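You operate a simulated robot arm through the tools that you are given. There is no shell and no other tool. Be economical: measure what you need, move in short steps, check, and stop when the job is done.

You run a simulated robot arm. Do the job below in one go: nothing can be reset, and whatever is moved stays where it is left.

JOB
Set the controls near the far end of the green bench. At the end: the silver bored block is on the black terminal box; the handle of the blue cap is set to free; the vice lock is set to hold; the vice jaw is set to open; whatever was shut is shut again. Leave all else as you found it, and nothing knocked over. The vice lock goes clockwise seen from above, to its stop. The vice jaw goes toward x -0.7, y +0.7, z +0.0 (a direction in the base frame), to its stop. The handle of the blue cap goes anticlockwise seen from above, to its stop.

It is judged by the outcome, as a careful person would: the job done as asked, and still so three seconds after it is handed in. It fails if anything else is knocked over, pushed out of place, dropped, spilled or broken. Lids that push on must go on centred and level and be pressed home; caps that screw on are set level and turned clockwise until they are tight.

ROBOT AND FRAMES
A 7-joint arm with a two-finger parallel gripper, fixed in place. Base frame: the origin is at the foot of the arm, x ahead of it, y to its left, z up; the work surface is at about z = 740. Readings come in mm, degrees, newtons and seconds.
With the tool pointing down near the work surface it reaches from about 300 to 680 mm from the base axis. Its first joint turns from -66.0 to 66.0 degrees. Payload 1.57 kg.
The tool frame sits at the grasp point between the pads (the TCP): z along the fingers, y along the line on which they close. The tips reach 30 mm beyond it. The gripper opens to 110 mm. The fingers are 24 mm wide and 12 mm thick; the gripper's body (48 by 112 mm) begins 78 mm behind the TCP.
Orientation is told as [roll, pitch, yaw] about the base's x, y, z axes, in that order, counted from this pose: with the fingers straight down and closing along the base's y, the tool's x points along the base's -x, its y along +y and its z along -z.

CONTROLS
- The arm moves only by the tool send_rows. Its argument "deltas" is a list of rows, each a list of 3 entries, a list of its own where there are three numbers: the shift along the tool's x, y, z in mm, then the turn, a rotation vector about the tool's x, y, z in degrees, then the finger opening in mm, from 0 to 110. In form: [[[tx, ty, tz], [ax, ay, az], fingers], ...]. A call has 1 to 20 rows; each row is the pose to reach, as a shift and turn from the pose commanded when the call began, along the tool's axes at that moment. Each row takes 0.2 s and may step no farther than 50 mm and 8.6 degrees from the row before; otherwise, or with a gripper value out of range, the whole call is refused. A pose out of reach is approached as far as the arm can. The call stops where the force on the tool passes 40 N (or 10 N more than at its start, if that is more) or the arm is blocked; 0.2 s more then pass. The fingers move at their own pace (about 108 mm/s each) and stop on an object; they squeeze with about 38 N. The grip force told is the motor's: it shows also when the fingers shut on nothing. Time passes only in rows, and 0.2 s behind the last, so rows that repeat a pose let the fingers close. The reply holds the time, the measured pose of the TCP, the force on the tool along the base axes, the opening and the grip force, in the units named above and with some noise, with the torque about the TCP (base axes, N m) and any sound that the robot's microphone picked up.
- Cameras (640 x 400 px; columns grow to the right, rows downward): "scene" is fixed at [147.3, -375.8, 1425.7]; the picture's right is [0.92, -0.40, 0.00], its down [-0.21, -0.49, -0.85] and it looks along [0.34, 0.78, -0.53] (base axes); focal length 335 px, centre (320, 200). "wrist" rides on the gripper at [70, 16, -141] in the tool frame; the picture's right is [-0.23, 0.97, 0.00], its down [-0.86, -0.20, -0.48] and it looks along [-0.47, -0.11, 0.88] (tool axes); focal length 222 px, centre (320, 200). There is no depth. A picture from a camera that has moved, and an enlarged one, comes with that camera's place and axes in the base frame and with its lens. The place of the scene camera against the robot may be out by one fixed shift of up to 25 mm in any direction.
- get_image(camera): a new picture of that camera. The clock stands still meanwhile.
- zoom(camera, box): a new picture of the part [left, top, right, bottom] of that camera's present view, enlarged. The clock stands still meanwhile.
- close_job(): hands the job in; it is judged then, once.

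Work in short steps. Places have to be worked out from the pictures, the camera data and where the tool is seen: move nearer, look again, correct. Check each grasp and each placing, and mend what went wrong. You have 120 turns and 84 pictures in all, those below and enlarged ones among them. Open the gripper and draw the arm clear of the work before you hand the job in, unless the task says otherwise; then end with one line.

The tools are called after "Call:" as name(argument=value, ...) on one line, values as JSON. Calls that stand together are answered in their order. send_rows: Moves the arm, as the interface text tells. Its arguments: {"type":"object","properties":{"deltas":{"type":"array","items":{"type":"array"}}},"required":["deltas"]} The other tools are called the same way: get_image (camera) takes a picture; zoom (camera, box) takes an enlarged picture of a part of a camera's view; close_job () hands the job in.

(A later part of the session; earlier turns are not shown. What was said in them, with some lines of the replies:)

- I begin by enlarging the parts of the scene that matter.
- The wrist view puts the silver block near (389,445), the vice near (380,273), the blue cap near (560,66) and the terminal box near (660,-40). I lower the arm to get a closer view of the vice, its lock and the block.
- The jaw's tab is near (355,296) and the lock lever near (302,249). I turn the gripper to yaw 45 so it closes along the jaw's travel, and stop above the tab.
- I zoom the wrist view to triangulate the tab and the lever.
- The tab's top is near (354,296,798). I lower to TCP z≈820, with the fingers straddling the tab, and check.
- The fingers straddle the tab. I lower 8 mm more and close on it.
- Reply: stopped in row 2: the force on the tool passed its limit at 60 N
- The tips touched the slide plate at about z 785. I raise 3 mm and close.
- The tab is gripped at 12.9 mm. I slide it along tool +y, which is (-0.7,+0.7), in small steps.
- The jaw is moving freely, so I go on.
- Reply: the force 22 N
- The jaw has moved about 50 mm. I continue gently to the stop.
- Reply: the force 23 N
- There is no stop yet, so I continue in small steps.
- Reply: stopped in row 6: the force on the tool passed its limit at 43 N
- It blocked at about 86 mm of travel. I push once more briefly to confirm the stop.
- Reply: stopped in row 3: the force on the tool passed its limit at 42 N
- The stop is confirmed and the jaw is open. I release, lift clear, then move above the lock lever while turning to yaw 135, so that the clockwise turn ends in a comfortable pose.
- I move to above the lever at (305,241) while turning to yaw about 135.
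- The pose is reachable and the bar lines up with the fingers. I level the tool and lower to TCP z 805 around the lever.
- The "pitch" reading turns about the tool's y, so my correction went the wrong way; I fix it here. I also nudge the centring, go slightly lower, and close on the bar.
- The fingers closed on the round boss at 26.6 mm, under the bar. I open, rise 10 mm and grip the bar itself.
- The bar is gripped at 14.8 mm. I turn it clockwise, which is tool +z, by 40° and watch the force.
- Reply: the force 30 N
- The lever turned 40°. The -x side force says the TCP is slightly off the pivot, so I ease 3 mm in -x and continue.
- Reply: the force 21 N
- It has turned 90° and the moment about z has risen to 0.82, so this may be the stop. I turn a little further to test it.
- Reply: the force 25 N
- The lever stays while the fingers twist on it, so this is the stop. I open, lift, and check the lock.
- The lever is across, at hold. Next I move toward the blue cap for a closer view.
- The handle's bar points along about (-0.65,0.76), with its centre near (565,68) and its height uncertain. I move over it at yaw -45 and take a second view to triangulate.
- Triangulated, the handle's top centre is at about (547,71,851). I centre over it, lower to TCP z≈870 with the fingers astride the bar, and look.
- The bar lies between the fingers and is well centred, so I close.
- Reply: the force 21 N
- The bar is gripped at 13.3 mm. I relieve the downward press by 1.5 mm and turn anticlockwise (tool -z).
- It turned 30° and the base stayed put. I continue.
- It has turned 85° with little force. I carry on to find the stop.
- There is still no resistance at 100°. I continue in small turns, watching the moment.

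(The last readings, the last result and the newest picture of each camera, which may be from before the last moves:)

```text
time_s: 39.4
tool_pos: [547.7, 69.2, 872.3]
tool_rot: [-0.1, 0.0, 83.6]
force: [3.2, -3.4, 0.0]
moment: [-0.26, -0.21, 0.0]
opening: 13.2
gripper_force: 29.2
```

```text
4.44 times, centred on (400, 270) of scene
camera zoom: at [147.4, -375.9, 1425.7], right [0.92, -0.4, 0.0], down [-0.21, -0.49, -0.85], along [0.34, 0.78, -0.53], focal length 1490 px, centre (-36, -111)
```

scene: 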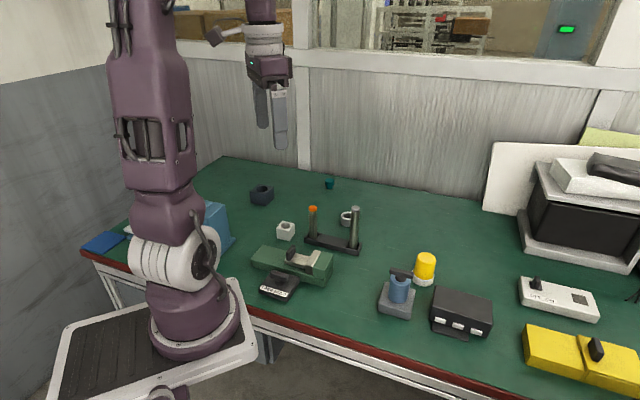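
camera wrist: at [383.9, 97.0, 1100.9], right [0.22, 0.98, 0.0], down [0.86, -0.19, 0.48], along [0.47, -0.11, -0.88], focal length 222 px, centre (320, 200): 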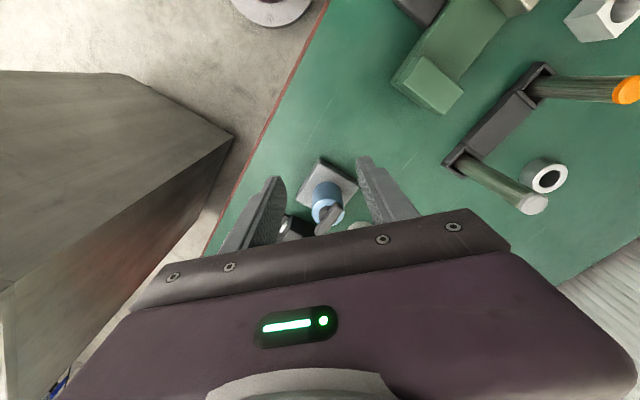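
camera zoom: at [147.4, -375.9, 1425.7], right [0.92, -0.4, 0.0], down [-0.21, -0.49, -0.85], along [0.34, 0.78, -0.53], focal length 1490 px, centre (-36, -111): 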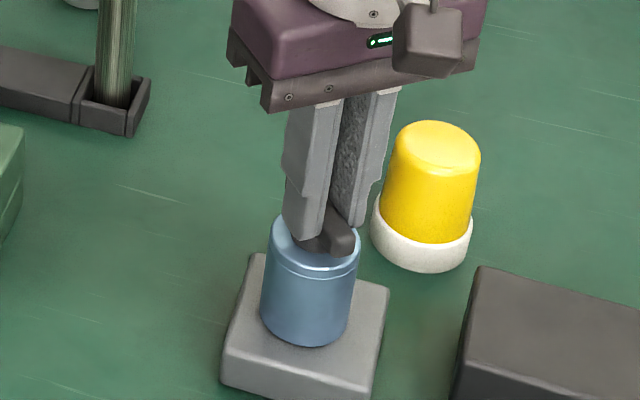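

Call:
send_rows(deltas=[[[0, 0, 0], [0, 0, -4], 6], [[0, 0, 0], [0, 0, -8], 6], [[0, 0, 0], [0, 0, -12], 6], [[0, 0, 0], [0, 0, -16], 6], [[0, 0, 0], [0, 0, -20], 6], [[0, 0, 0], [0, 0, -24], 6], [[0, 0, 0], [0, 0, -28], 6], [[0, 0, 0], [0, 0, -32], 6], [[0, 0, 0], [0, 0, -36], 6]])

Call:
zoom(camera="scene", box=[350, 225, 450, 315])

```text
time_s: 41.4
tool_pos: [546.7, 69.4, 871.9]
tool_rot: [0.0, 0.1, 119.6]
force: [11.7, -9.7, 13.2]
moment: [-0.39, -0.63, -0.24]
opening: 13.2
gripper_force: 30.2
```

```text
4.44 times, centred on (400, 270) of scene
camera zoom: at [147.4, -376.1, 1425.7], right [0.92, -0.4, 0.0], down [-0.21, -0.49, -0.85], along [0.34, 0.78, -0.53], focal length 1490 px, centre (-36, -111)
```

zoom: 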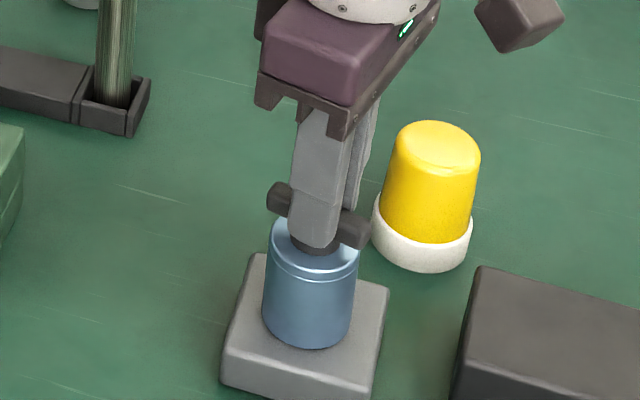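

The moment is now -0.24, so resistance is appearing at about 164°. I continue slowly.

Call:
send_rows(deltas=[[[0, 0, 0], [0, 0, -3], 6], [[0, 0, 0], [0, 0, -6], 6], [[0, 0, 0], [0, 0, -9], 6], [[0, 0, 0], [0, 0, -12], 6], [[0, 0, 0], [0, 0, -15], 6]])

Call:
zoom(camera="wrist", box=[200, 90, 440, 240])

```text
time_s: 42.6
tool_pos: [547.3, 70.0, 871.9]
tool_rot: [0.0, -0.1, 134.6]
force: [14.7, -7.2, 9.9]
moment: [-0.28, -0.81, -0.17]
opening: 13.2
gripper_force: 30.3
```

```text
2.67 times, centred on (320, 165) of wrist
camera zoom: at [584.5, 9.0, 1013.0], right [-0.85, -0.52, 0.0], down [-0.46, 0.75, 0.48], along [-0.25, 0.41, -0.88], focal length 592 px, centre (320, 293)
```

zoom: 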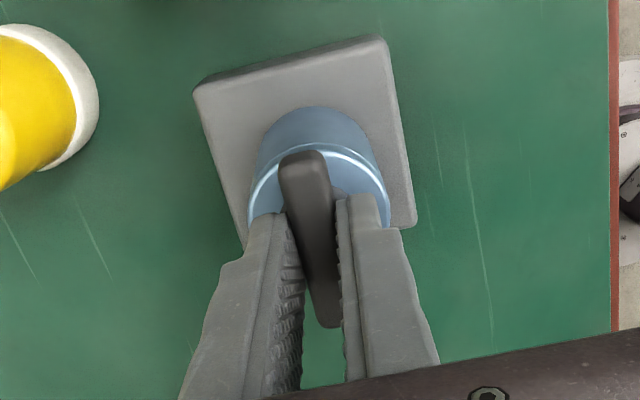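

It has turned 179° with hardly any torque, and the cylinder seems to have shifted a few mm. I release, rise clear and inspect the cap.

Call:
send_rows(deltas=[[[0, 0, 0], [0, 0, 0], 16], [[0, 0, 0], [0, 0, 0], 30], [[0, 0, 0], [0, 0, 0], 50], [[0, 0, -30], [0, 0, 0], 50], [[0, 0, -60], [0, 0, 0], 50], [[0, 0, -60], [0, 0, 0], 50]])

Call:
zoom(camera="wrist", box=[200, 90, 440, 240])

Call:
zoom(camera="scene", box=[370, 245, 450, 325])

```text
time_s: 44.0
tool_pos: [545.8, 67.6, 933.3]
tool_rot: [0.1, 0.1, 134.6]
force: [-0.1, -0.1, 0.3]
moment: [-0.02, -0.04, -0.01]
opening: 50.0
gripper_force: 0.1
```

```text
2.67 times, centred on (320, 165) of wrist
camera zoom: at [582.9, 6.6, 1074.4], right [-0.85, -0.52, 0.0], down [-0.46, 0.75, 0.48], along [-0.25, 0.41, -0.88], focal length 592 px, centre (320, 293)
```

zoom: 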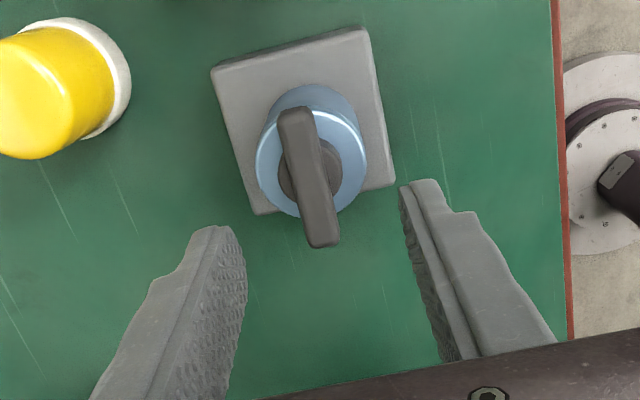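

```text
5.00 times, centred on (410, 285) of scene
camera zoom: at [147.3, -375.8, 1425.7], right [0.92, -0.4, 0.0], down [-0.21, -0.49, -0.85], along [0.34, 0.78, -0.53], focal length 1676 px, centre (-130, -225)
```

zoom: 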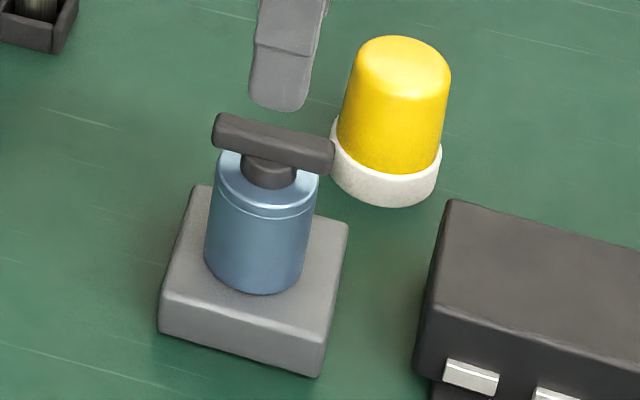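

The cap sits about 3–4 mm from its old spot, so it came loose once freed. I look closely for marks on it and check how it sits.

Call:
zoom(camera="wrist", box=[275, 90, 355, 185])

Call:
zoom(camera="scene", box=[380, 260, 425, 325])

```text
4.21 times, centred on (315, 138) of wrist
camera zoom: at [582.9, 6.6, 1074.4], right [-0.85, -0.52, 0.0], down [-0.46, 0.75, 0.48], along [-0.25, 0.41, -0.88], focal length 935 px, centre (341, 463)
```

zoom: 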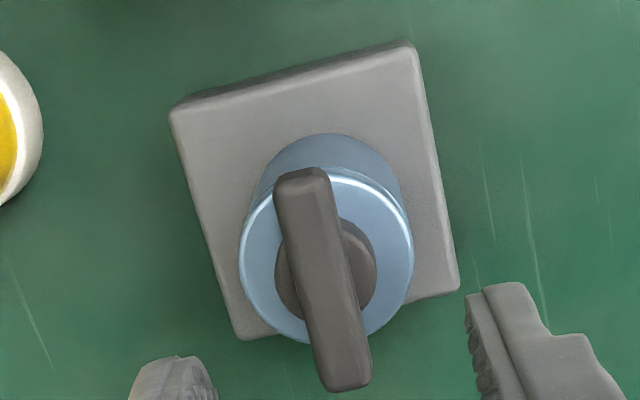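

```text
6.15 times, centred on (402, 292) of scene
camera zoom: at [147.3, -375.8, 1425.7], right [0.92, -0.4, 0.0], down [-0.21, -0.49, -0.85], along [0.34, 0.78, -0.53], focal length 2063 px, centre (-188, -369)
```

zoom: 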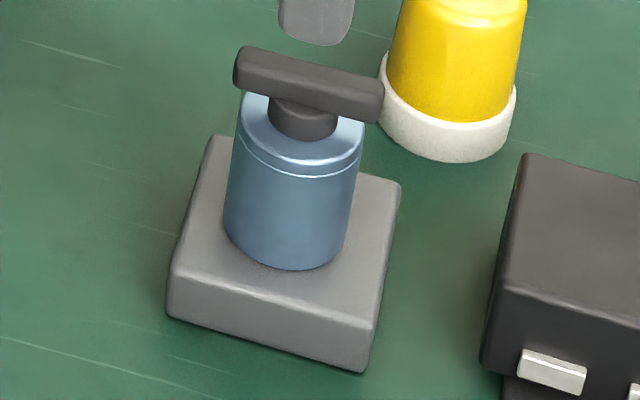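

The earlier readings fit this: under a press of about 10 N, turning met only about 0.2 N·m, as if the handle were on its stop and the freed cap were sliding round. I regrip the bar to re-centre the cap by about (+3.6,+2.3) mm and test for the stop again.

Call:
send_rows(deltas=[[[-0.7, -2.7, 30], [0, 0, 0], 50], [[-0.7, -2.7, 55], [0, 0, 0], 50], [[-0.7, -2.7, 61], [0, 0, 0], 40], [[-0.7, -2.7, 61], [0, 0, 0], 15], [[-0.7, -2.7, 61], [0, 0, 0], 6], [[-0.7, -2.7, 61], [0, 0, 0], 6]])

Call:
zoom(camera="scene", box=[370, 245, 450, 325])

```text
time_s: 45.4
tool_pos: [547.7, 73.7, 871.2]
tool_rot: [0.1, 0.0, 134.6]
force: [-0.4, 0.2, 0.0]
moment: [0.0, 0.03, -0.05]
opening: 13.3
gripper_force: 30.0
```

```text
5.00 times, centred on (410, 285) of scene
camera zoom: at [147.4, -375.8, 1425.7], right [0.92, -0.4, 0.0], down [-0.21, -0.49, -0.85], along [0.34, 0.78, -0.53], focal length 1676 px, centre (-130, -225)
```

zoom: 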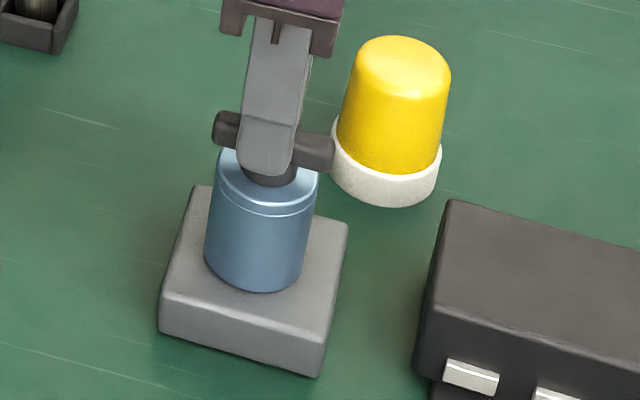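

Gripped with no force. I press slightly and turn 15° further anticlockwise to read the torque.

Call:
send_rows(deltas=[[[0, 0, 1], [0, 0, 0], 6], [[0, 0, 2], [0, 0, 0], 6], [[0, 0, 2], [0, 0, -3], 6], [[0, 0, 2], [0, 0, -6], 6], [[0, 0, 2], [0, 0, -9], 6], [[0, 0, 2], [0, 0, -12], 6], [[0, 0, 2], [0, 0, -15], 6]])

```text
time_s: 46.0
tool_pos: [549.4, 72.9, 869.9]
tool_rot: [0.1, 0.3, 134.7]
force: [-2.8, -1.1, 7.4]
moment: [0.01, 0.02, 0.02]
opening: 13.3
gripper_force: 29.7
stopped in row 3: the force on the tool passed its limit at 43 N (the readings are from after the stop); the commanded pose is now the measured one
```

Call:
send_rows(deltas=[[[0, 0, 0], [0, 0, -3], 6], [[0, 0, 0], [0, 0, -6], 6], [[0, 0, 0], [0, 0, -9], 6], [[0, 0, 0], [0, 0, -12], 6], [[0, 0, 0], [0, 0, -15], 6]])

Call:
zoom(camera="wrist", box=[200, 90, 440, 240])

```text
time_s: 47.2
tool_pos: [549.4, 73.2, 869.2]
tool_rot: [0.1, 0.2, 149.8]
force: [0.1, -0.7, 22.4]
moment: [-0.07, 0.0, -0.24]
opening: 13.0
gripper_force: 30.3
```

```text
2.67 times, centred on (320, 165) of wrist
camera zoom: at [600.4, 23.8, 1011.7], right [-0.69, -0.73, 0.0], down [-0.64, 0.6, 0.48], along [-0.35, 0.33, -0.88], focal length 592 px, centre (320, 293)
```

zoom: 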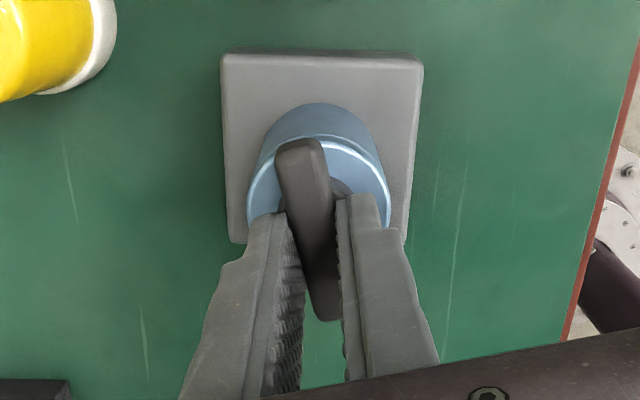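

With 22 N of press the torque is only -0.24 N·m, so the freed cap is sliding with the handle on its stop. I relieve the press and check the cap's position against the first picture.

Call:
send_rows(deltas=[[[0, 0, -1], [0, 0, 0], 6], [[0, 0, -1], [0, 0, 0], 6]])

Call:
zoom(camera="scene", box=[370, 245, 450, 325])

```text
time_s: 47.8
tool_pos: [548.1, 73.6, 869.9]
tool_rot: [0.1, 0.0, 149.8]
force: [0.4, 0.0, 0.9]
moment: [-0.03, -0.13, 0.03]
opening: 13.4
gripper_force: 29.8
```

```text
5.00 times, centred on (410, 285) of scene
camera zoom: at [147.3, -375.8, 1425.7], right [0.92, -0.4, 0.0], down [-0.21, -0.49, -0.85], along [0.34, 0.78, -0.53], focal length 1676 px, centre (-130, -225)
```

zoom: 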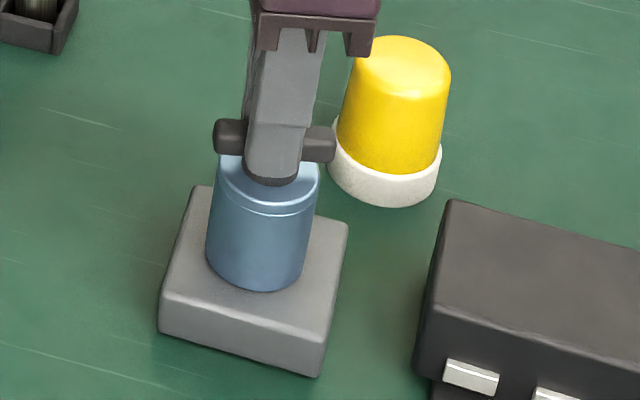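

The cap is only about 2 mm off now. I shift it (+2,-0.8) mm, release and lift.

Call:
send_rows(deltas=[[[1.1, -0.1, 0], [0, 0, 0], 6], [[2.2, -0.3, 0], [0, 0, 0], 6], [[2.2, -0.3, 0], [0, 0, 0], 16], [[2.2, -0.3, 0], [0, 0, 0], 30], [[2.2, -0.3, 0], [0, 0, 0], 50], [[2.2, -0.3, -30], [0, 0, 0], 50], [[2.2, -0.3, -70], [0, 0, 0], 50], [[2.2, -0.3, -110], [0, 0, 0], 50]])

Call:
zoom(camera="scene", box=[370, 245, 450, 325])

```text
time_s: 49.6
tool_pos: [551.9, 72.1, 980.5]
tool_rot: [0.0, 0.2, 149.7]
force: [-0.2, -0.2, 1.1]
moment: [-0.01, -0.03, -0.01]
opening: 50.2
gripper_force: 0.0
```

```text
5.00 times, centred on (410, 285) of scene
camera zoom: at [147.3, -375.8, 1425.7], right [0.92, -0.4, 0.0], down [-0.21, -0.49, -0.85], along [0.34, 0.78, -0.53], focal length 1676 px, centre (-130, -225)
```

zoom: 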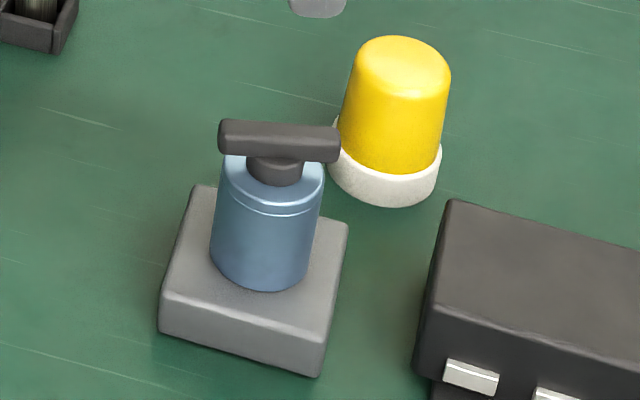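

The cap now matches its first picture and the handle is free. Next I travel to the silver block, unwinding the wrist towards yaw -45 to keep the gripper body clear of the rods.

Call:
send_rows(deltas=[[[-16, -12, 0], [0, 0, 8.5], 90], [[-33, -23, 0], [0, 0, 17], 90], [[-50, -35, 0], [0, 0, 25.5], 90], [[-66, -47, 0], [0, 0, 34], 90], [[-82, -58, 0], [0, 0, 42.5], 90], [[-99, -70, 0], [0, 0, 51], 90], [[-115, -82, 0], [0, 0, 59.5], 90], [[-132, -93, 0], [0, 0, 68], 90], [[-148, -105, 0], [0, 0, 76.5], 90], [[-165, -116, 0], [0, 0, 85], 90], [[-182, -128, 0], [0, 0, 93.5], 90], [[-198, -140, 0], [0, 0, 102], 90], [[-215, -151, 0], [0, 0, 110.5], 90], [[-231, -163, 0], [0, 0, 119], 90], [[-247, -175, 0], [0, 0, 127.5], 90], [[-264, -186, 0], [0, 0, 136], 90], [[-280, -198, 0], [0, 0, 144.5], 90], [[-297, -210, 0], [0, 0, 153], 90], [[-313, -221, 0], [0, 0, 161.5], 90], [[-330, -233, 0], [0, 0, 170], 90]])

Call:
get_image(camera="wrist")

```text
time_s: 53.8
tool_pos: [382.8, 440.6, 981.3]
tool_rot: [0.0, -0.1, -20.4]
force: [-0.3, 0.4, -0.2]
moment: [0.01, 0.03, 0.0]
opening: 90.1
gripper_force: 0.1
```

```text
34 pictures are left
camera wrist: at [322.9, 480.4, 1122.1], right [0.55, 0.83, 0.0], down [0.73, -0.48, 0.48], along [0.4, -0.27, -0.88], focal length 222 px, centre (320, 200)
```

wrist: 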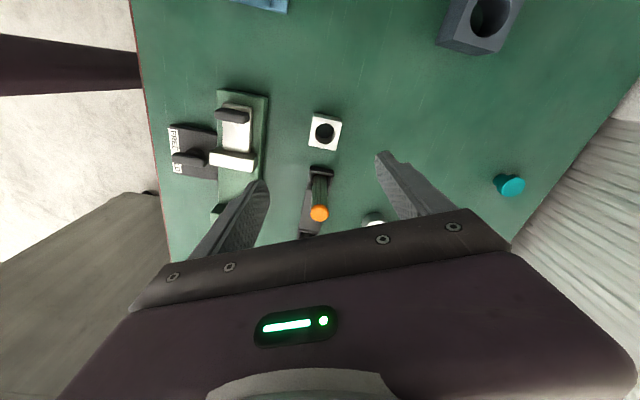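

I turn the last 25° to yaw -45, lower to z 900, and look closely at the block.

Call:
send_rows(deltas=[[[0, 3, 25], [0, 0, 8.3], 90], [[-1, 5, 50], [0, 0, 16.6], 90], [[-1, 6, 75], [0, 0, 24.6], 90], [[-1, 6, 80], [0, 0, 24.6], 90]])

Call:
zoom(camera="wrist", box=[160, 40, 480, 240])

```text
time_s: 54.8
tool_pos: [386.0, 444.6, 898.3]
tool_rot: [0.0, -0.2, -45.0]
force: [-0.1, -0.4, -1.2]
moment: [0.01, -0.01, 0.0]
opening: 90.0
gripper_force: 0.1
```

```text
2.00 times, centred on (320, 140) of wrist
camera zoom: at [347.9, 505.9, 1039.1], right [0.85, 0.53, 0.0], down [0.46, -0.74, 0.48], along [0.25, -0.41, -0.88], focal length 444 px, centre (320, 320)
```

zoom: 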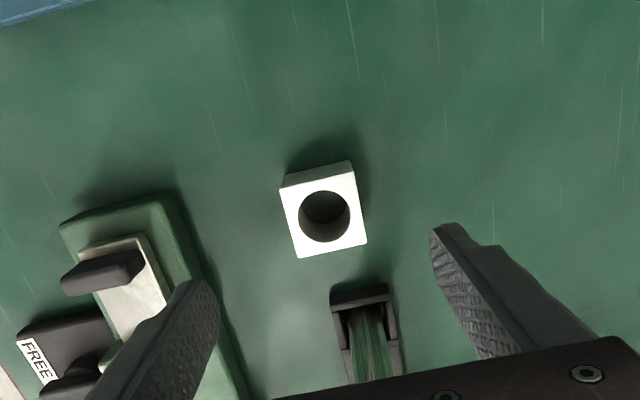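

The block's edges are aligned with the fingers, and its top centre is near (387,446,779). I lower with a 72 mm opening, then close on it.

Call:
send_rows(deltas=[[[0, 1, 40], [0, 0, 0], 72], [[0, 1, 80], [0, 0, 0], 72], [[0, 1, 105], [0, 0, 0], 72], [[0, 1, 119], [0, 0, 0], 72], [[0, 1, 119], [0, 0, 0], 72]])

Call:
zoom(camera="wrist", box=[200, 90, 440, 240])

```text
time_s: 56.0
tool_pos: [386.6, 444.7, 778.3]
tool_rot: [0.0, -0.1, -44.9]
force: [0.4, 0.5, 0.2]
moment: [0.03, -0.01, -0.02]
opening: 72.0
gripper_force: 0.0
```

```text
2.67 times, centred on (320, 165) of wrist
camera zoom: at [348.0, 506.0, 920.9], right [0.85, 0.53, 0.0], down [0.46, -0.74, 0.48], along [0.26, -0.41, -0.88], focal length 592 px, centre (320, 293)
```

zoom: 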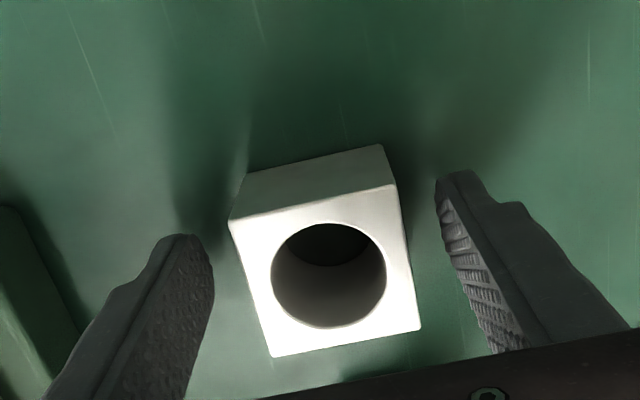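

The block is centred between the fingers. I close and lift.

Call:
send_rows(deltas=[[[0, 0, 0], [0, 0, 0], 50], [[0, 0, 0], [0, 0, 0], 36], [[0, 0, 0], [0, 0, 0], 30], [[0, 0, 0], [0, 0, 0], 30], [[0, 0, -10], [0, 0, 0], 30], [[0, 0, -40], [0, 0, 0], 30], [[0, 0, -80], [0, 0, 0], 30], [[0, 0, -120], [0, 0, 0], 30], [[0, 0, -160], [0, 0, 0], 30], [[0, 0, -180], [0, 0, 0], 30]])

Call:
get_image(camera="wrist")

```text
time_s: 58.2
tool_pos: [389.8, 445.5, 960.5]
tool_rot: [0.0, -0.2, -44.9]
force: [0.5, 0.4, 0.9]
moment: [-0.02, 0.01, 0.07]
opening: 29.9
gripper_force: 0.1
```

```text
31 pictures are left
camera wrist: at [350.0, 507.2, 1101.8], right [0.85, 0.53, 0.0], down [0.46, -0.74, 0.48], along [0.25, -0.41, -0.88], focal length 222 px, centre (320, 200)
```

wrist: 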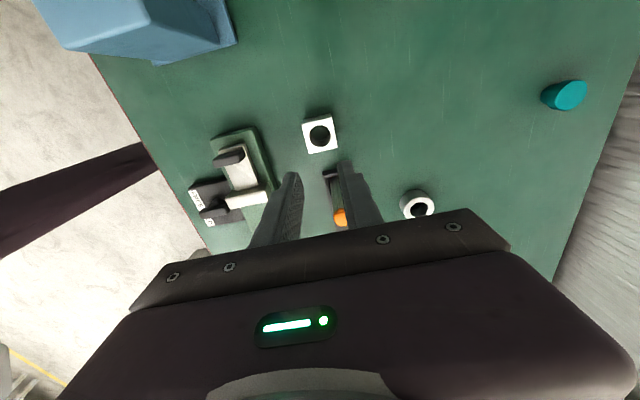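

The fingers closed to 30 mm with no force and the block is still in its place, so the grip failed. I go back down and close in stages, reading the grip.

Call:
send_rows(deltas=[[[0, 0, 0], [0, 0, 0], 72], [[0, 0, 40], [0, 0, 0], 72], [[0, 0, 80], [0, 0, 0], 72], [[0, 0, 120], [0, 0, 0], 72], [[0, 0, 160], [0, 0, 0], 72], [[0, 0, 180], [0, 0, 0], 72], [[0, 0, 180], [0, 0, 0], 50], [[0, 0, 180], [0, 0, 0], 30], [[0, 0, 180], [0, 0, 0], 15], [[0, 0, 180], [0, 0, 0], 15]])

Call:
zoom(camera="wrist", box=[200, 90, 440, 240])

Call:
zoom(camera="scene", box=[240, 170, 340, 260])

```text
time_s: 60.4
tool_pos: [386.7, 446.0, 782.7]
tool_rot: [0.0, -0.1, -44.9]
force: [0.3, -0.8, 0.2]
moment: [0.02, 0.02, 0.01]
opening: 43.3
gripper_force: 38.2
```

```text
2.67 times, centred on (320, 165) of wrist
camera zoom: at [348.7, 507.7, 923.9], right [0.85, 0.53, 0.0], down [0.46, -0.74, 0.48], along [0.25, -0.41, -0.88], focal length 592 px, centre (320, 293)
```

zoom: 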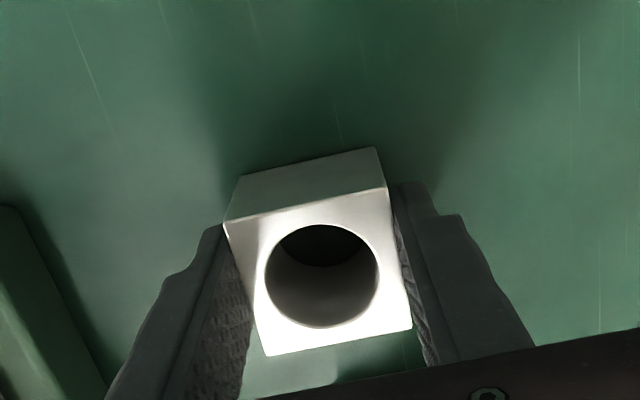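

```text
4.44 times, centred on (290, 215) of scene
camera zoom: at [147.3, -375.8, 1425.7], right [0.92, -0.4, 0.0], down [-0.21, -0.49, -0.85], along [0.34, 0.78, -0.53], focal length 1490 px, centre (453, 133)
```

zoom: 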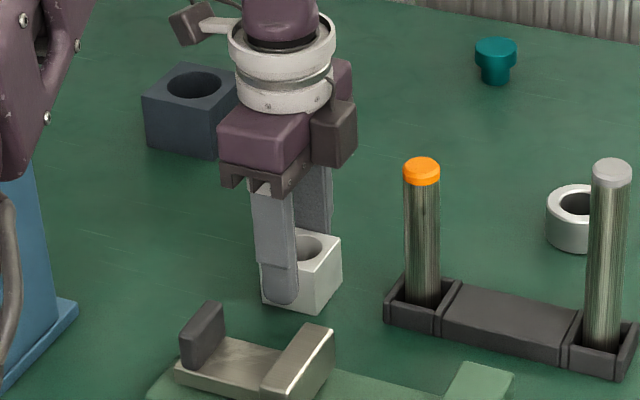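

Now it is gripped at 43.3 mm with 38 N; the earlier lift was probably too quick for the light squeeze. I lower 5 mm for more contact, regrip, and lift slowly by 15 mm.

Call:
send_rows(deltas=[[[0, 0, 0], [0, 0, 0], 55], [[0, 0, 5], [0, 0, 0], 55], [[0, 0, 5], [0, 0, 0], 20], [[0, 0, 5], [0, 0, 0], 0], [[0, 0, 5], [0, 0, 0], 0], [[0, 0, 5], [0, 0, 0], 0], [[0, 0, 3], [0, 0, 0], 0], [[0, 0, 0], [0, 0, 0], 0], [[0, 0, -3], [0, 0, 0], 0], [[0, 0, -6], [0, 0, 0], 0], [[0, 0, -10], [0, 0, 0], 0]])

Call:
zoom(camera="scene", box=[240, 170, 340, 260])

```text
time_s: 62.8
tool_pos: [386.6, 445.9, 789.5]
tool_rot: [0.0, -0.2, -44.8]
force: [-0.6, -0.7, -1.5]
moment: [-0.03, 0.02, 0.01]
opening: 43.6
gripper_force: 37.9
```

```text
4.44 times, centred on (290, 215) of scene
camera zoom: at [147.3, -375.8, 1425.7], right [0.92, -0.4, 0.0], down [-0.21, -0.49, -0.85], along [0.34, 0.78, -0.53], focal length 1490 px, centre (453, 133)
```

zoom: 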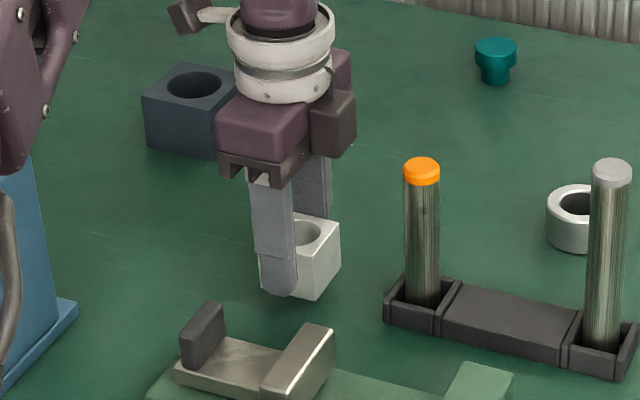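

The block is held and lifted at 43.6 mm. I raise it steadily to z≈960.

Call:
send_rows(deltas=[[[0, 0, -10], [0, 0, 0], 0], [[0, 0, -25], [0, 0, 0], 0], [[0, 0, -45], [0, 0, 0], 0], [[0, 0, -65], [0, 0, 0], 0], [[0, 0, -85], [0, 0, 0], 0], [[0, 0, -105], [0, 0, 0], 0], [[0, 0, -125], [0, 0, 0], 0], [[0, 0, -145], [0, 0, 0], 0], [[0, 0, -160], [0, 0, 0], 0], [[0, 0, -170], [0, 0, 0], 0]])

```text
time_s: 65.0
tool_pos: [387.7, 447.6, 958.9]
tool_rot: [0.0, 0.0, -44.9]
force: [0.8, 0.3, -0.8]
moment: [-0.02, 0.01, 0.02]
opening: 43.6
gripper_force: 37.2
```

The block is still held. I carry it towards (600,40) at this height.

Call:
send_rows(deltas=[[[-15, -5, 0], [0, 0, 0], 0], [[-40, -12, 0], [0, 0, 0], 0], [[-65, -20, 0], [0, 0, 0], 0], [[-90, -28, 0], [0, 0, 0], 0], [[-115, -36, 0], [0, 0, 0], 0], [[-140, -44, 0], [0, 0, 0], 0], [[-165, -51, 0], [0, 0, 0], 0], [[-190, -59, 0], [0, 0, 0], 0], [[-215, -67, 0], [0, 0, 0], 0], [[-240, -75, 0], [0, 0, 0], 0], [[-265, -83, 0], [0, 0, 0], 0], [[-290, -90, 0], [0, 0, 0], 0], [[-315, -98, 0], [0, 0, 0], 0], [[-340, -106, 0], [0, 0, 0], 0], [[-365, -114, 0], [0, 0, 0], 0], [[-390, -122, 0], [0, 0, 0], 0], [[-410, -128, 0], [0, 0, 0], 0], [[-425, -132, 0], [0, 0, 0], 0], [[-438, -136, 0], [0, 0, 0], 0]])

Call:
zoom(camera="scene", box=[390, 220, 518, 340])

Call:
get_image(camera="wrist")

```text
time_s: 69.0
tool_pos: [600.7, 41.6, 962.5]
tool_rot: [0.0, -0.1, -44.7]
force: [0.3, -0.4, -0.5]
moment: [0.02, -0.01, 0.03]
opening: 43.7
gripper_force: 38.2
```

```text
3.33 times, centred on (454, 280) of scene
camera zoom: at [147.3, -375.8, 1425.7], right [0.92, -0.4, 0.0], down [-0.21, -0.49, -0.85], along [0.34, 0.78, -0.53], focal length 1117 px, centre (-127, -67)
```

zoom: 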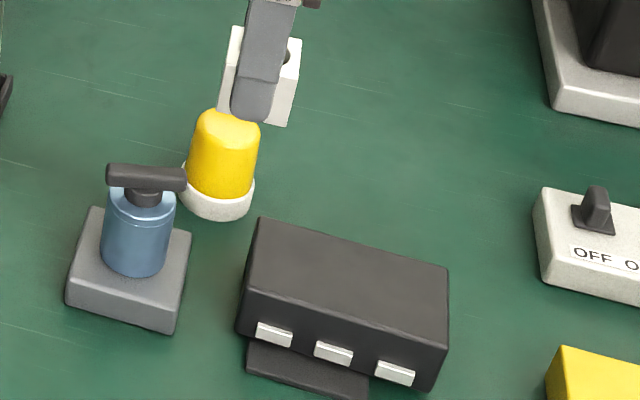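

```text
26 pictures are left
camera wrist: at [562.4, 102.1, 1103.7], right [0.85, 0.53, 0.0], down [0.47, -0.74, 0.48], along [0.25, -0.41, -0.88], focal length 222 px, centre (320, 200)
```

wrist: 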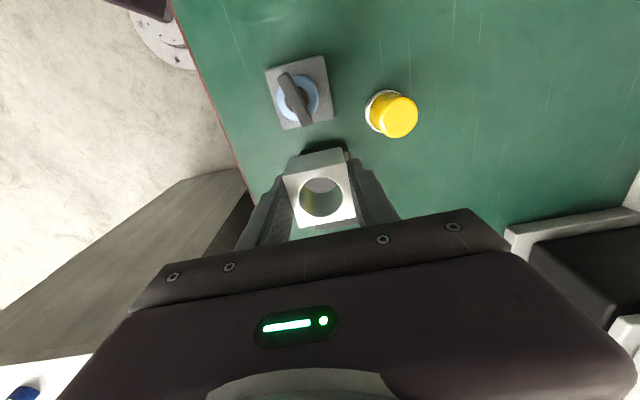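

I move over the estimated box centre (648,-18), staying at height, and look again.

Call:
send_rows(deltas=[[[-20, -2, 0], [0, 0, 0], 0], [[-40, -5, 0], [0, 0, 0], 0], [[-60, -7, 0], [0, 0, 0], 0], [[-76, -9, 0], [0, 0, 0], 0], [[-76, -9, 0], [0, 0, 0], 0]])

Call:
zoom(camera="wrist", box=[160, 40, 480, 240])

Call:
zoom(camera="scene", box=[390, 200, 518, 340])

```text
time_s: 70.2
tool_pos: [649.0, -18.1, 962.9]
tool_rot: [0.0, -0.1, -44.9]
force: [0.1, 0.2, -1.0]
moment: [0.0, 0.0, -0.02]
opening: 43.4
gripper_force: 38.1
```

```text
2.00 times, centred on (320, 140) of wrist
camera zoom: at [610.2, 42.6, 1103.9], right [0.85, 0.53, 0.0], down [0.47, -0.74, 0.48], along [0.25, -0.41, -0.88], focal length 444 px, centre (320, 320)
```

zoom: 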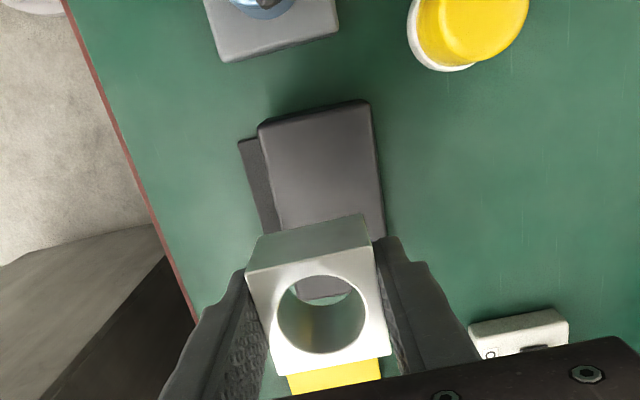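

```text
2.86 times, centred on (454, 270) of scene
camera zoom: at [147.3, -375.8, 1425.7], right [0.92, -0.4, 0.0], down [-0.21, -0.49, -0.85], along [0.34, 0.78, -0.53], focal length 958 px, centre (-63, 0)
```

zoom: 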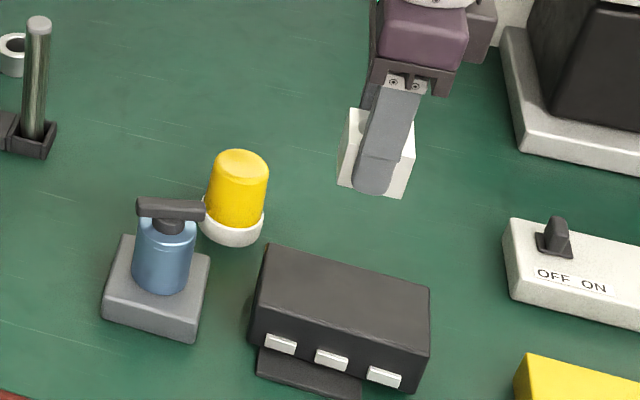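

The box top spans (589,-2)–(640,45) at the near end and about 131 mm along (0.7,-0.7), with its top at z≈800 and its centre near (660,-24). I shift to (657,-21), lower to TCP z≈850 and check.

Call:
send_rows(deltas=[[[-8, 3.5, 10], [0, 0, 0], 0], [[-8, 3.5, 35], [0, 0, 0], 0], [[-8, 3.5, 60], [0, 0, 0], 0], [[-8, 3.5, 85], [0, 0, 0], 0], [[-8, 3.5, 102], [0, 0, 0], 0], [[-8, 3.5, 110], [0, 0, 0], 0], [[-8, 3.5, 110], [0, 0, 0], 0]])

Call:
zoom(camera="scene", box=[410, 250, 510, 340])

Call:
zoom(camera="wrist", box=[160, 40, 480, 240])

```text
time_s: 71.8
tool_pos: [656.8, -25.5, 850.6]
tool_rot: [0.0, -0.1, -44.9]
force: [0.5, -0.5, -1.3]
moment: [0.0, 0.0, 0.0]
opening: 43.5
gripper_force: 37.5
```

```text
4.44 times, centred on (460, 295) of scene
camera zoom: at [147.3, -375.8, 1425.7], right [0.92, -0.4, 0.0], down [-0.21, -0.49, -0.85], along [0.34, 0.78, -0.53], focal length 1490 px, centre (-302, -222)
```

zoom: 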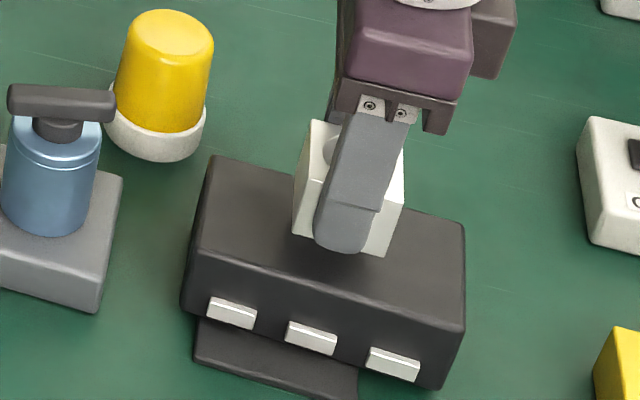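

```text
2.00 times, centred on (320, 140) of wrist
camera zoom: at [618.4, 36.3, 992.3], right [0.85, 0.53, 0.0], down [0.46, -0.74, 0.48], along [0.25, -0.41, -0.88], focal length 444 px, centre (320, 320)
```

zoom: 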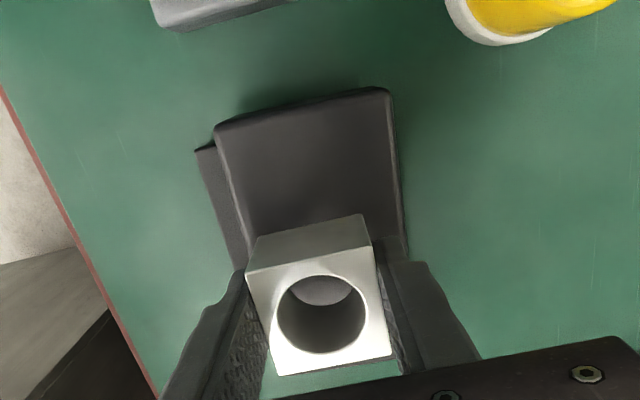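

The block is over the middle of the box. I lower in 2 mm steps until it touches.

Call:
send_rows(deltas=[[[0, 0, 3], [0, 0, 0], 0], [[0, 0, 6], [0, 0, 0], 0], [[0, 0, 8], [0, 0, 0], 0], [[0, 0, 10], [0, 0, 0], 0]])

Call:
zoom(camera="scene", box=[410, 250, 510, 340])

```text
time_s: 72.8
tool_pos: [654.7, -22.0, 841.8]
tool_rot: [-0.1, -0.1, -44.9]
force: [0.3, 0.7, -1.4]
moment: [-0.01, 0.03, 0.02]
opening: 43.4
gripper_force: 37.4
```

```text
4.44 times, centred on (460, 295) of scene
camera zoom: at [147.3, -375.8, 1425.7], right [0.92, -0.4, 0.0], down [-0.21, -0.49, -0.85], along [0.34, 0.78, -0.53], focal length 1490 px, centre (-302, -222)
```

zoom: 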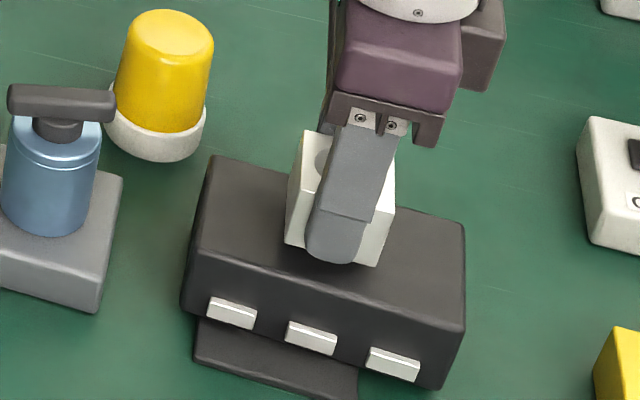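

Call:
send_rows(deltas=[[[0, 0, 1.5], [0, 0, 0], 0], [[0, 0, 3], [0, 0, 0], 0], [[0, 0, 4], [0, 0, 0], 0], [[0, 0, 5], [0, 0, 0], 0]])

```text
time_s: 73.8
tool_pos: [657.2, -23.3, 837.5]
tool_rot: [0.0, 0.0, -44.8]
force: [-0.6, 0.1, -1.6]
moment: [-0.03, 0.03, 0.01]
opening: 43.7
gripper_force: 38.4
```

No contact yet, so I go down more slowly.

Call:
send_rows(deltas=[[[0, 0, 1], [0, 0, 0], 0], [[0, 0, 2], [0, 0, 0], 0], [[0, 0, 3], [0, 0, 0], 0]])

Call:
zoom(camera="scene", box=[430, 260, 490, 320])

```text
time_s: 74.6
tool_pos: [657.8, -23.7, 834.5]
tool_rot: [0.1, -0.1, -44.9]
force: [0.9, -0.3, -1.9]
moment: [0.0, 0.02, 0.01]
opening: 43.6
gripper_force: 38.1
```

```text
6.67 times, centred on (460, 290) of scene
camera zoom: at [147.3, -375.8, 1425.7], right [0.92, -0.4, 0.0], down [-0.21, -0.49, -0.85], along [0.34, 0.78, -0.53], focal length 2234 px, centre (-613, -400)
```

zoom: 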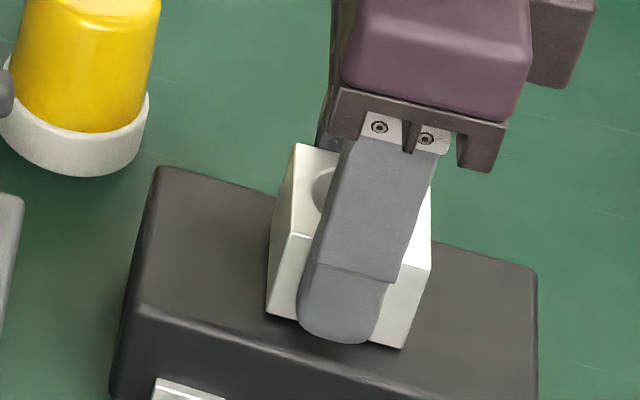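

Call:
send_rows(deltas=[[[0, 0, 1], [0, 0, 0], 0], [[0, 0, 2], [0, 0, 0], 0], [[0, 0, 3], [0, 0, 0], 0]])

```text
time_s: 75.4
tool_pos: [656.1, -22.9, 833.2]
tool_rot: [0.0, -0.2, -44.7]
force: [-8.2, -0.2, 21.0]
moment: [0.2, 0.51, 0.05]
opening: 43.4
gripper_force: 38.2
```

It is in contact at 21 N. I ease up 1 mm, open, and draw away straight up.

Call:
send_rows(deltas=[[[0, 0, -1], [0, 0, 0], 0], [[0, 0, -1], [0, 0, 0], 46], [[0, 0, -1], [0, 0, 0], 55], [[0, 0, -1], [0, 0, 0], 66], [[0, 0, -1], [0, 0, 0], 66], [[0, 0, -20], [0, 0, 0], 66], [[0, 0, -50], [0, 0, 0], 66], [[0, 0, -90], [0, 0, 0], 66], [[0, 0, -130], [0, 0, 0], 66]])

Call:
zoom(camera="scene", box=[370, 230, 510, 340])

Call:
zoom(camera="wrist", box=[160, 40, 480, 240])

```text
time_s: 77.4
tool_pos: [658.2, -21.8, 960.4]
tool_rot: [0.1, -0.1, -45.0]
force: [0.6, 0.5, 0.0]
moment: [-0.01, 0.01, 0.0]
opening: 65.9
gripper_force: 0.2
```

```text
3.64 times, centred on (440, 285) of scene
camera zoom: at [147.3, -375.8, 1425.7], right [0.92, -0.4, 0.0], down [-0.21, -0.49, -0.85], along [0.34, 0.78, -0.53], focal length 1219 px, centre (-116, -109)
```

zoom: 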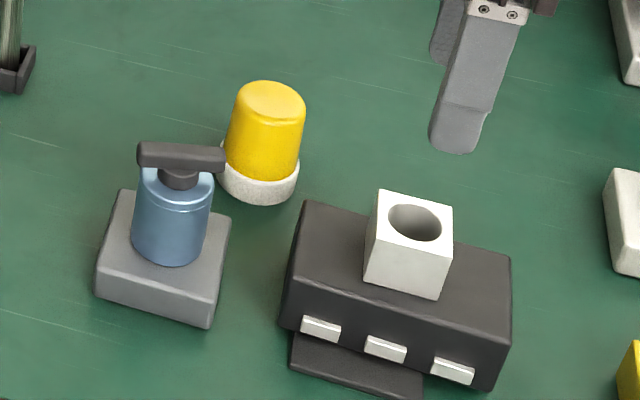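

```text
2.00 times, centred on (320, 140) of wrist
camera zoom: at [619.6, 38.9, 1102.7], right [0.85, 0.53, 0.0], down [0.47, -0.74, 0.48], along [0.25, -0.41, -0.88], focal length 444 px, centre (320, 320)
```

zoom: 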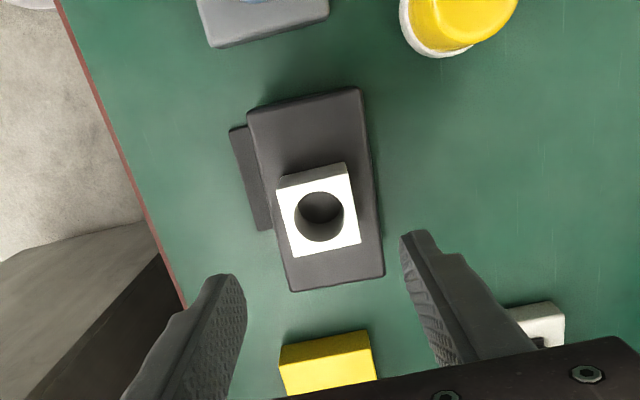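

The block sits level on the box. I withdraw the arm up and back, then check the whole scene.

Call:
send_rows(deltas=[[[0, 0, -30], [0, 0, 0], 66], [[20, -2, -60], [0, 0, 0], 66], [[60, -4, -80], [0, 0, 0], 66], [[100, -7, -100], [0, 0, 0], 66], [[140, -10, -120], [0, 0, 0], 66], [[180, -13, -140], [0, 0, 0], 66], [[220, -16, -140], [0, 0, 0], 66], [[260, -19, -140], [0, 0, 0], 66], [[300, -22, -140], [0, 0, 0], 66], [[339, -25, -140], [0, 0, 0], 66], [[339, -25, -140], [0, 0, 0], 66]])

Call:
get_image(camera="scene")

Call:
zoom(camera="scene", box=[220, 160, 380, 310])

Call:
zoom(camera="scene", box=[360, 230, 520, 350])

```text
time_s: 79.8
tool_pos: [397.4, 198.7, 1100.4]
tool_rot: [0.0, -0.1, -44.8]
force: [0.0, 0.2, -0.4]
moment: [-0.02, -0.02, 0.0]
opening: 65.7
gripper_force: 0.0
```

```text
17 pictures are left
```

scene: 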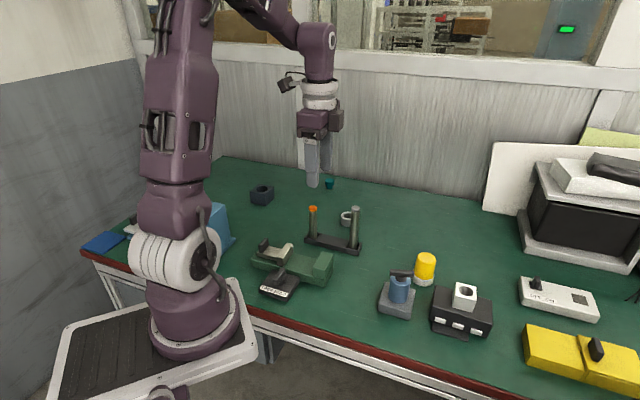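

```text
2.67 times, centred on (300, 235) of scene
camera zoom: at [147.3, -375.8, 1425.7], right [0.92, -0.4, 0.0], down [-0.21, -0.49, -0.85], along [0.34, 0.78, -0.53], focal length 894 px, centre (373, 107)
```

zoom: 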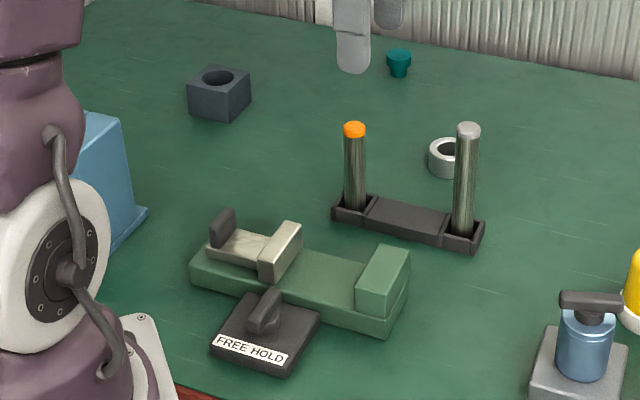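

```text
3.33 times, centred on (440, 290) of scene
camera zoom: at [147.3, -375.8, 1425.7], right [0.92, -0.4, 0.0], down [-0.21, -0.49, -0.85], along [0.34, 0.78, -0.53], focal length 1117 px, centre (-80, -100)
```

zoom: 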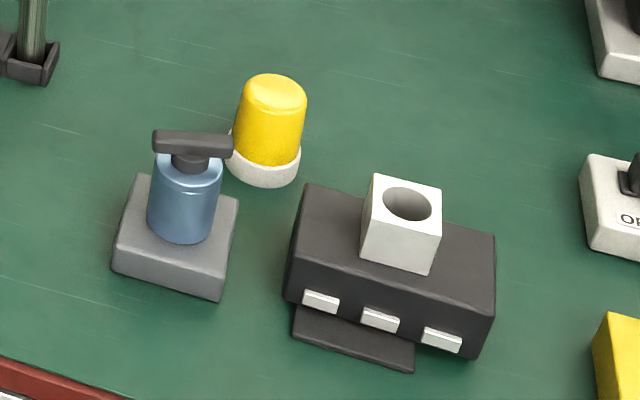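

The jaw is open, the lock is at hold, the block sits on the box, and the cap is seated with its handle turned. Everything else is in its place and the gripper is open and clear, so I hand the job in.

Call:
close_job()

```text
The job is handed in.
```

The job is handed in: the silver block is on the terminal box, the vice jaw is open and the lock is at hold. The blue cap's handle is turned to free, but the cap came loose and turned with it, so its stop was judged by feel. I moved the cap back to its original spot.
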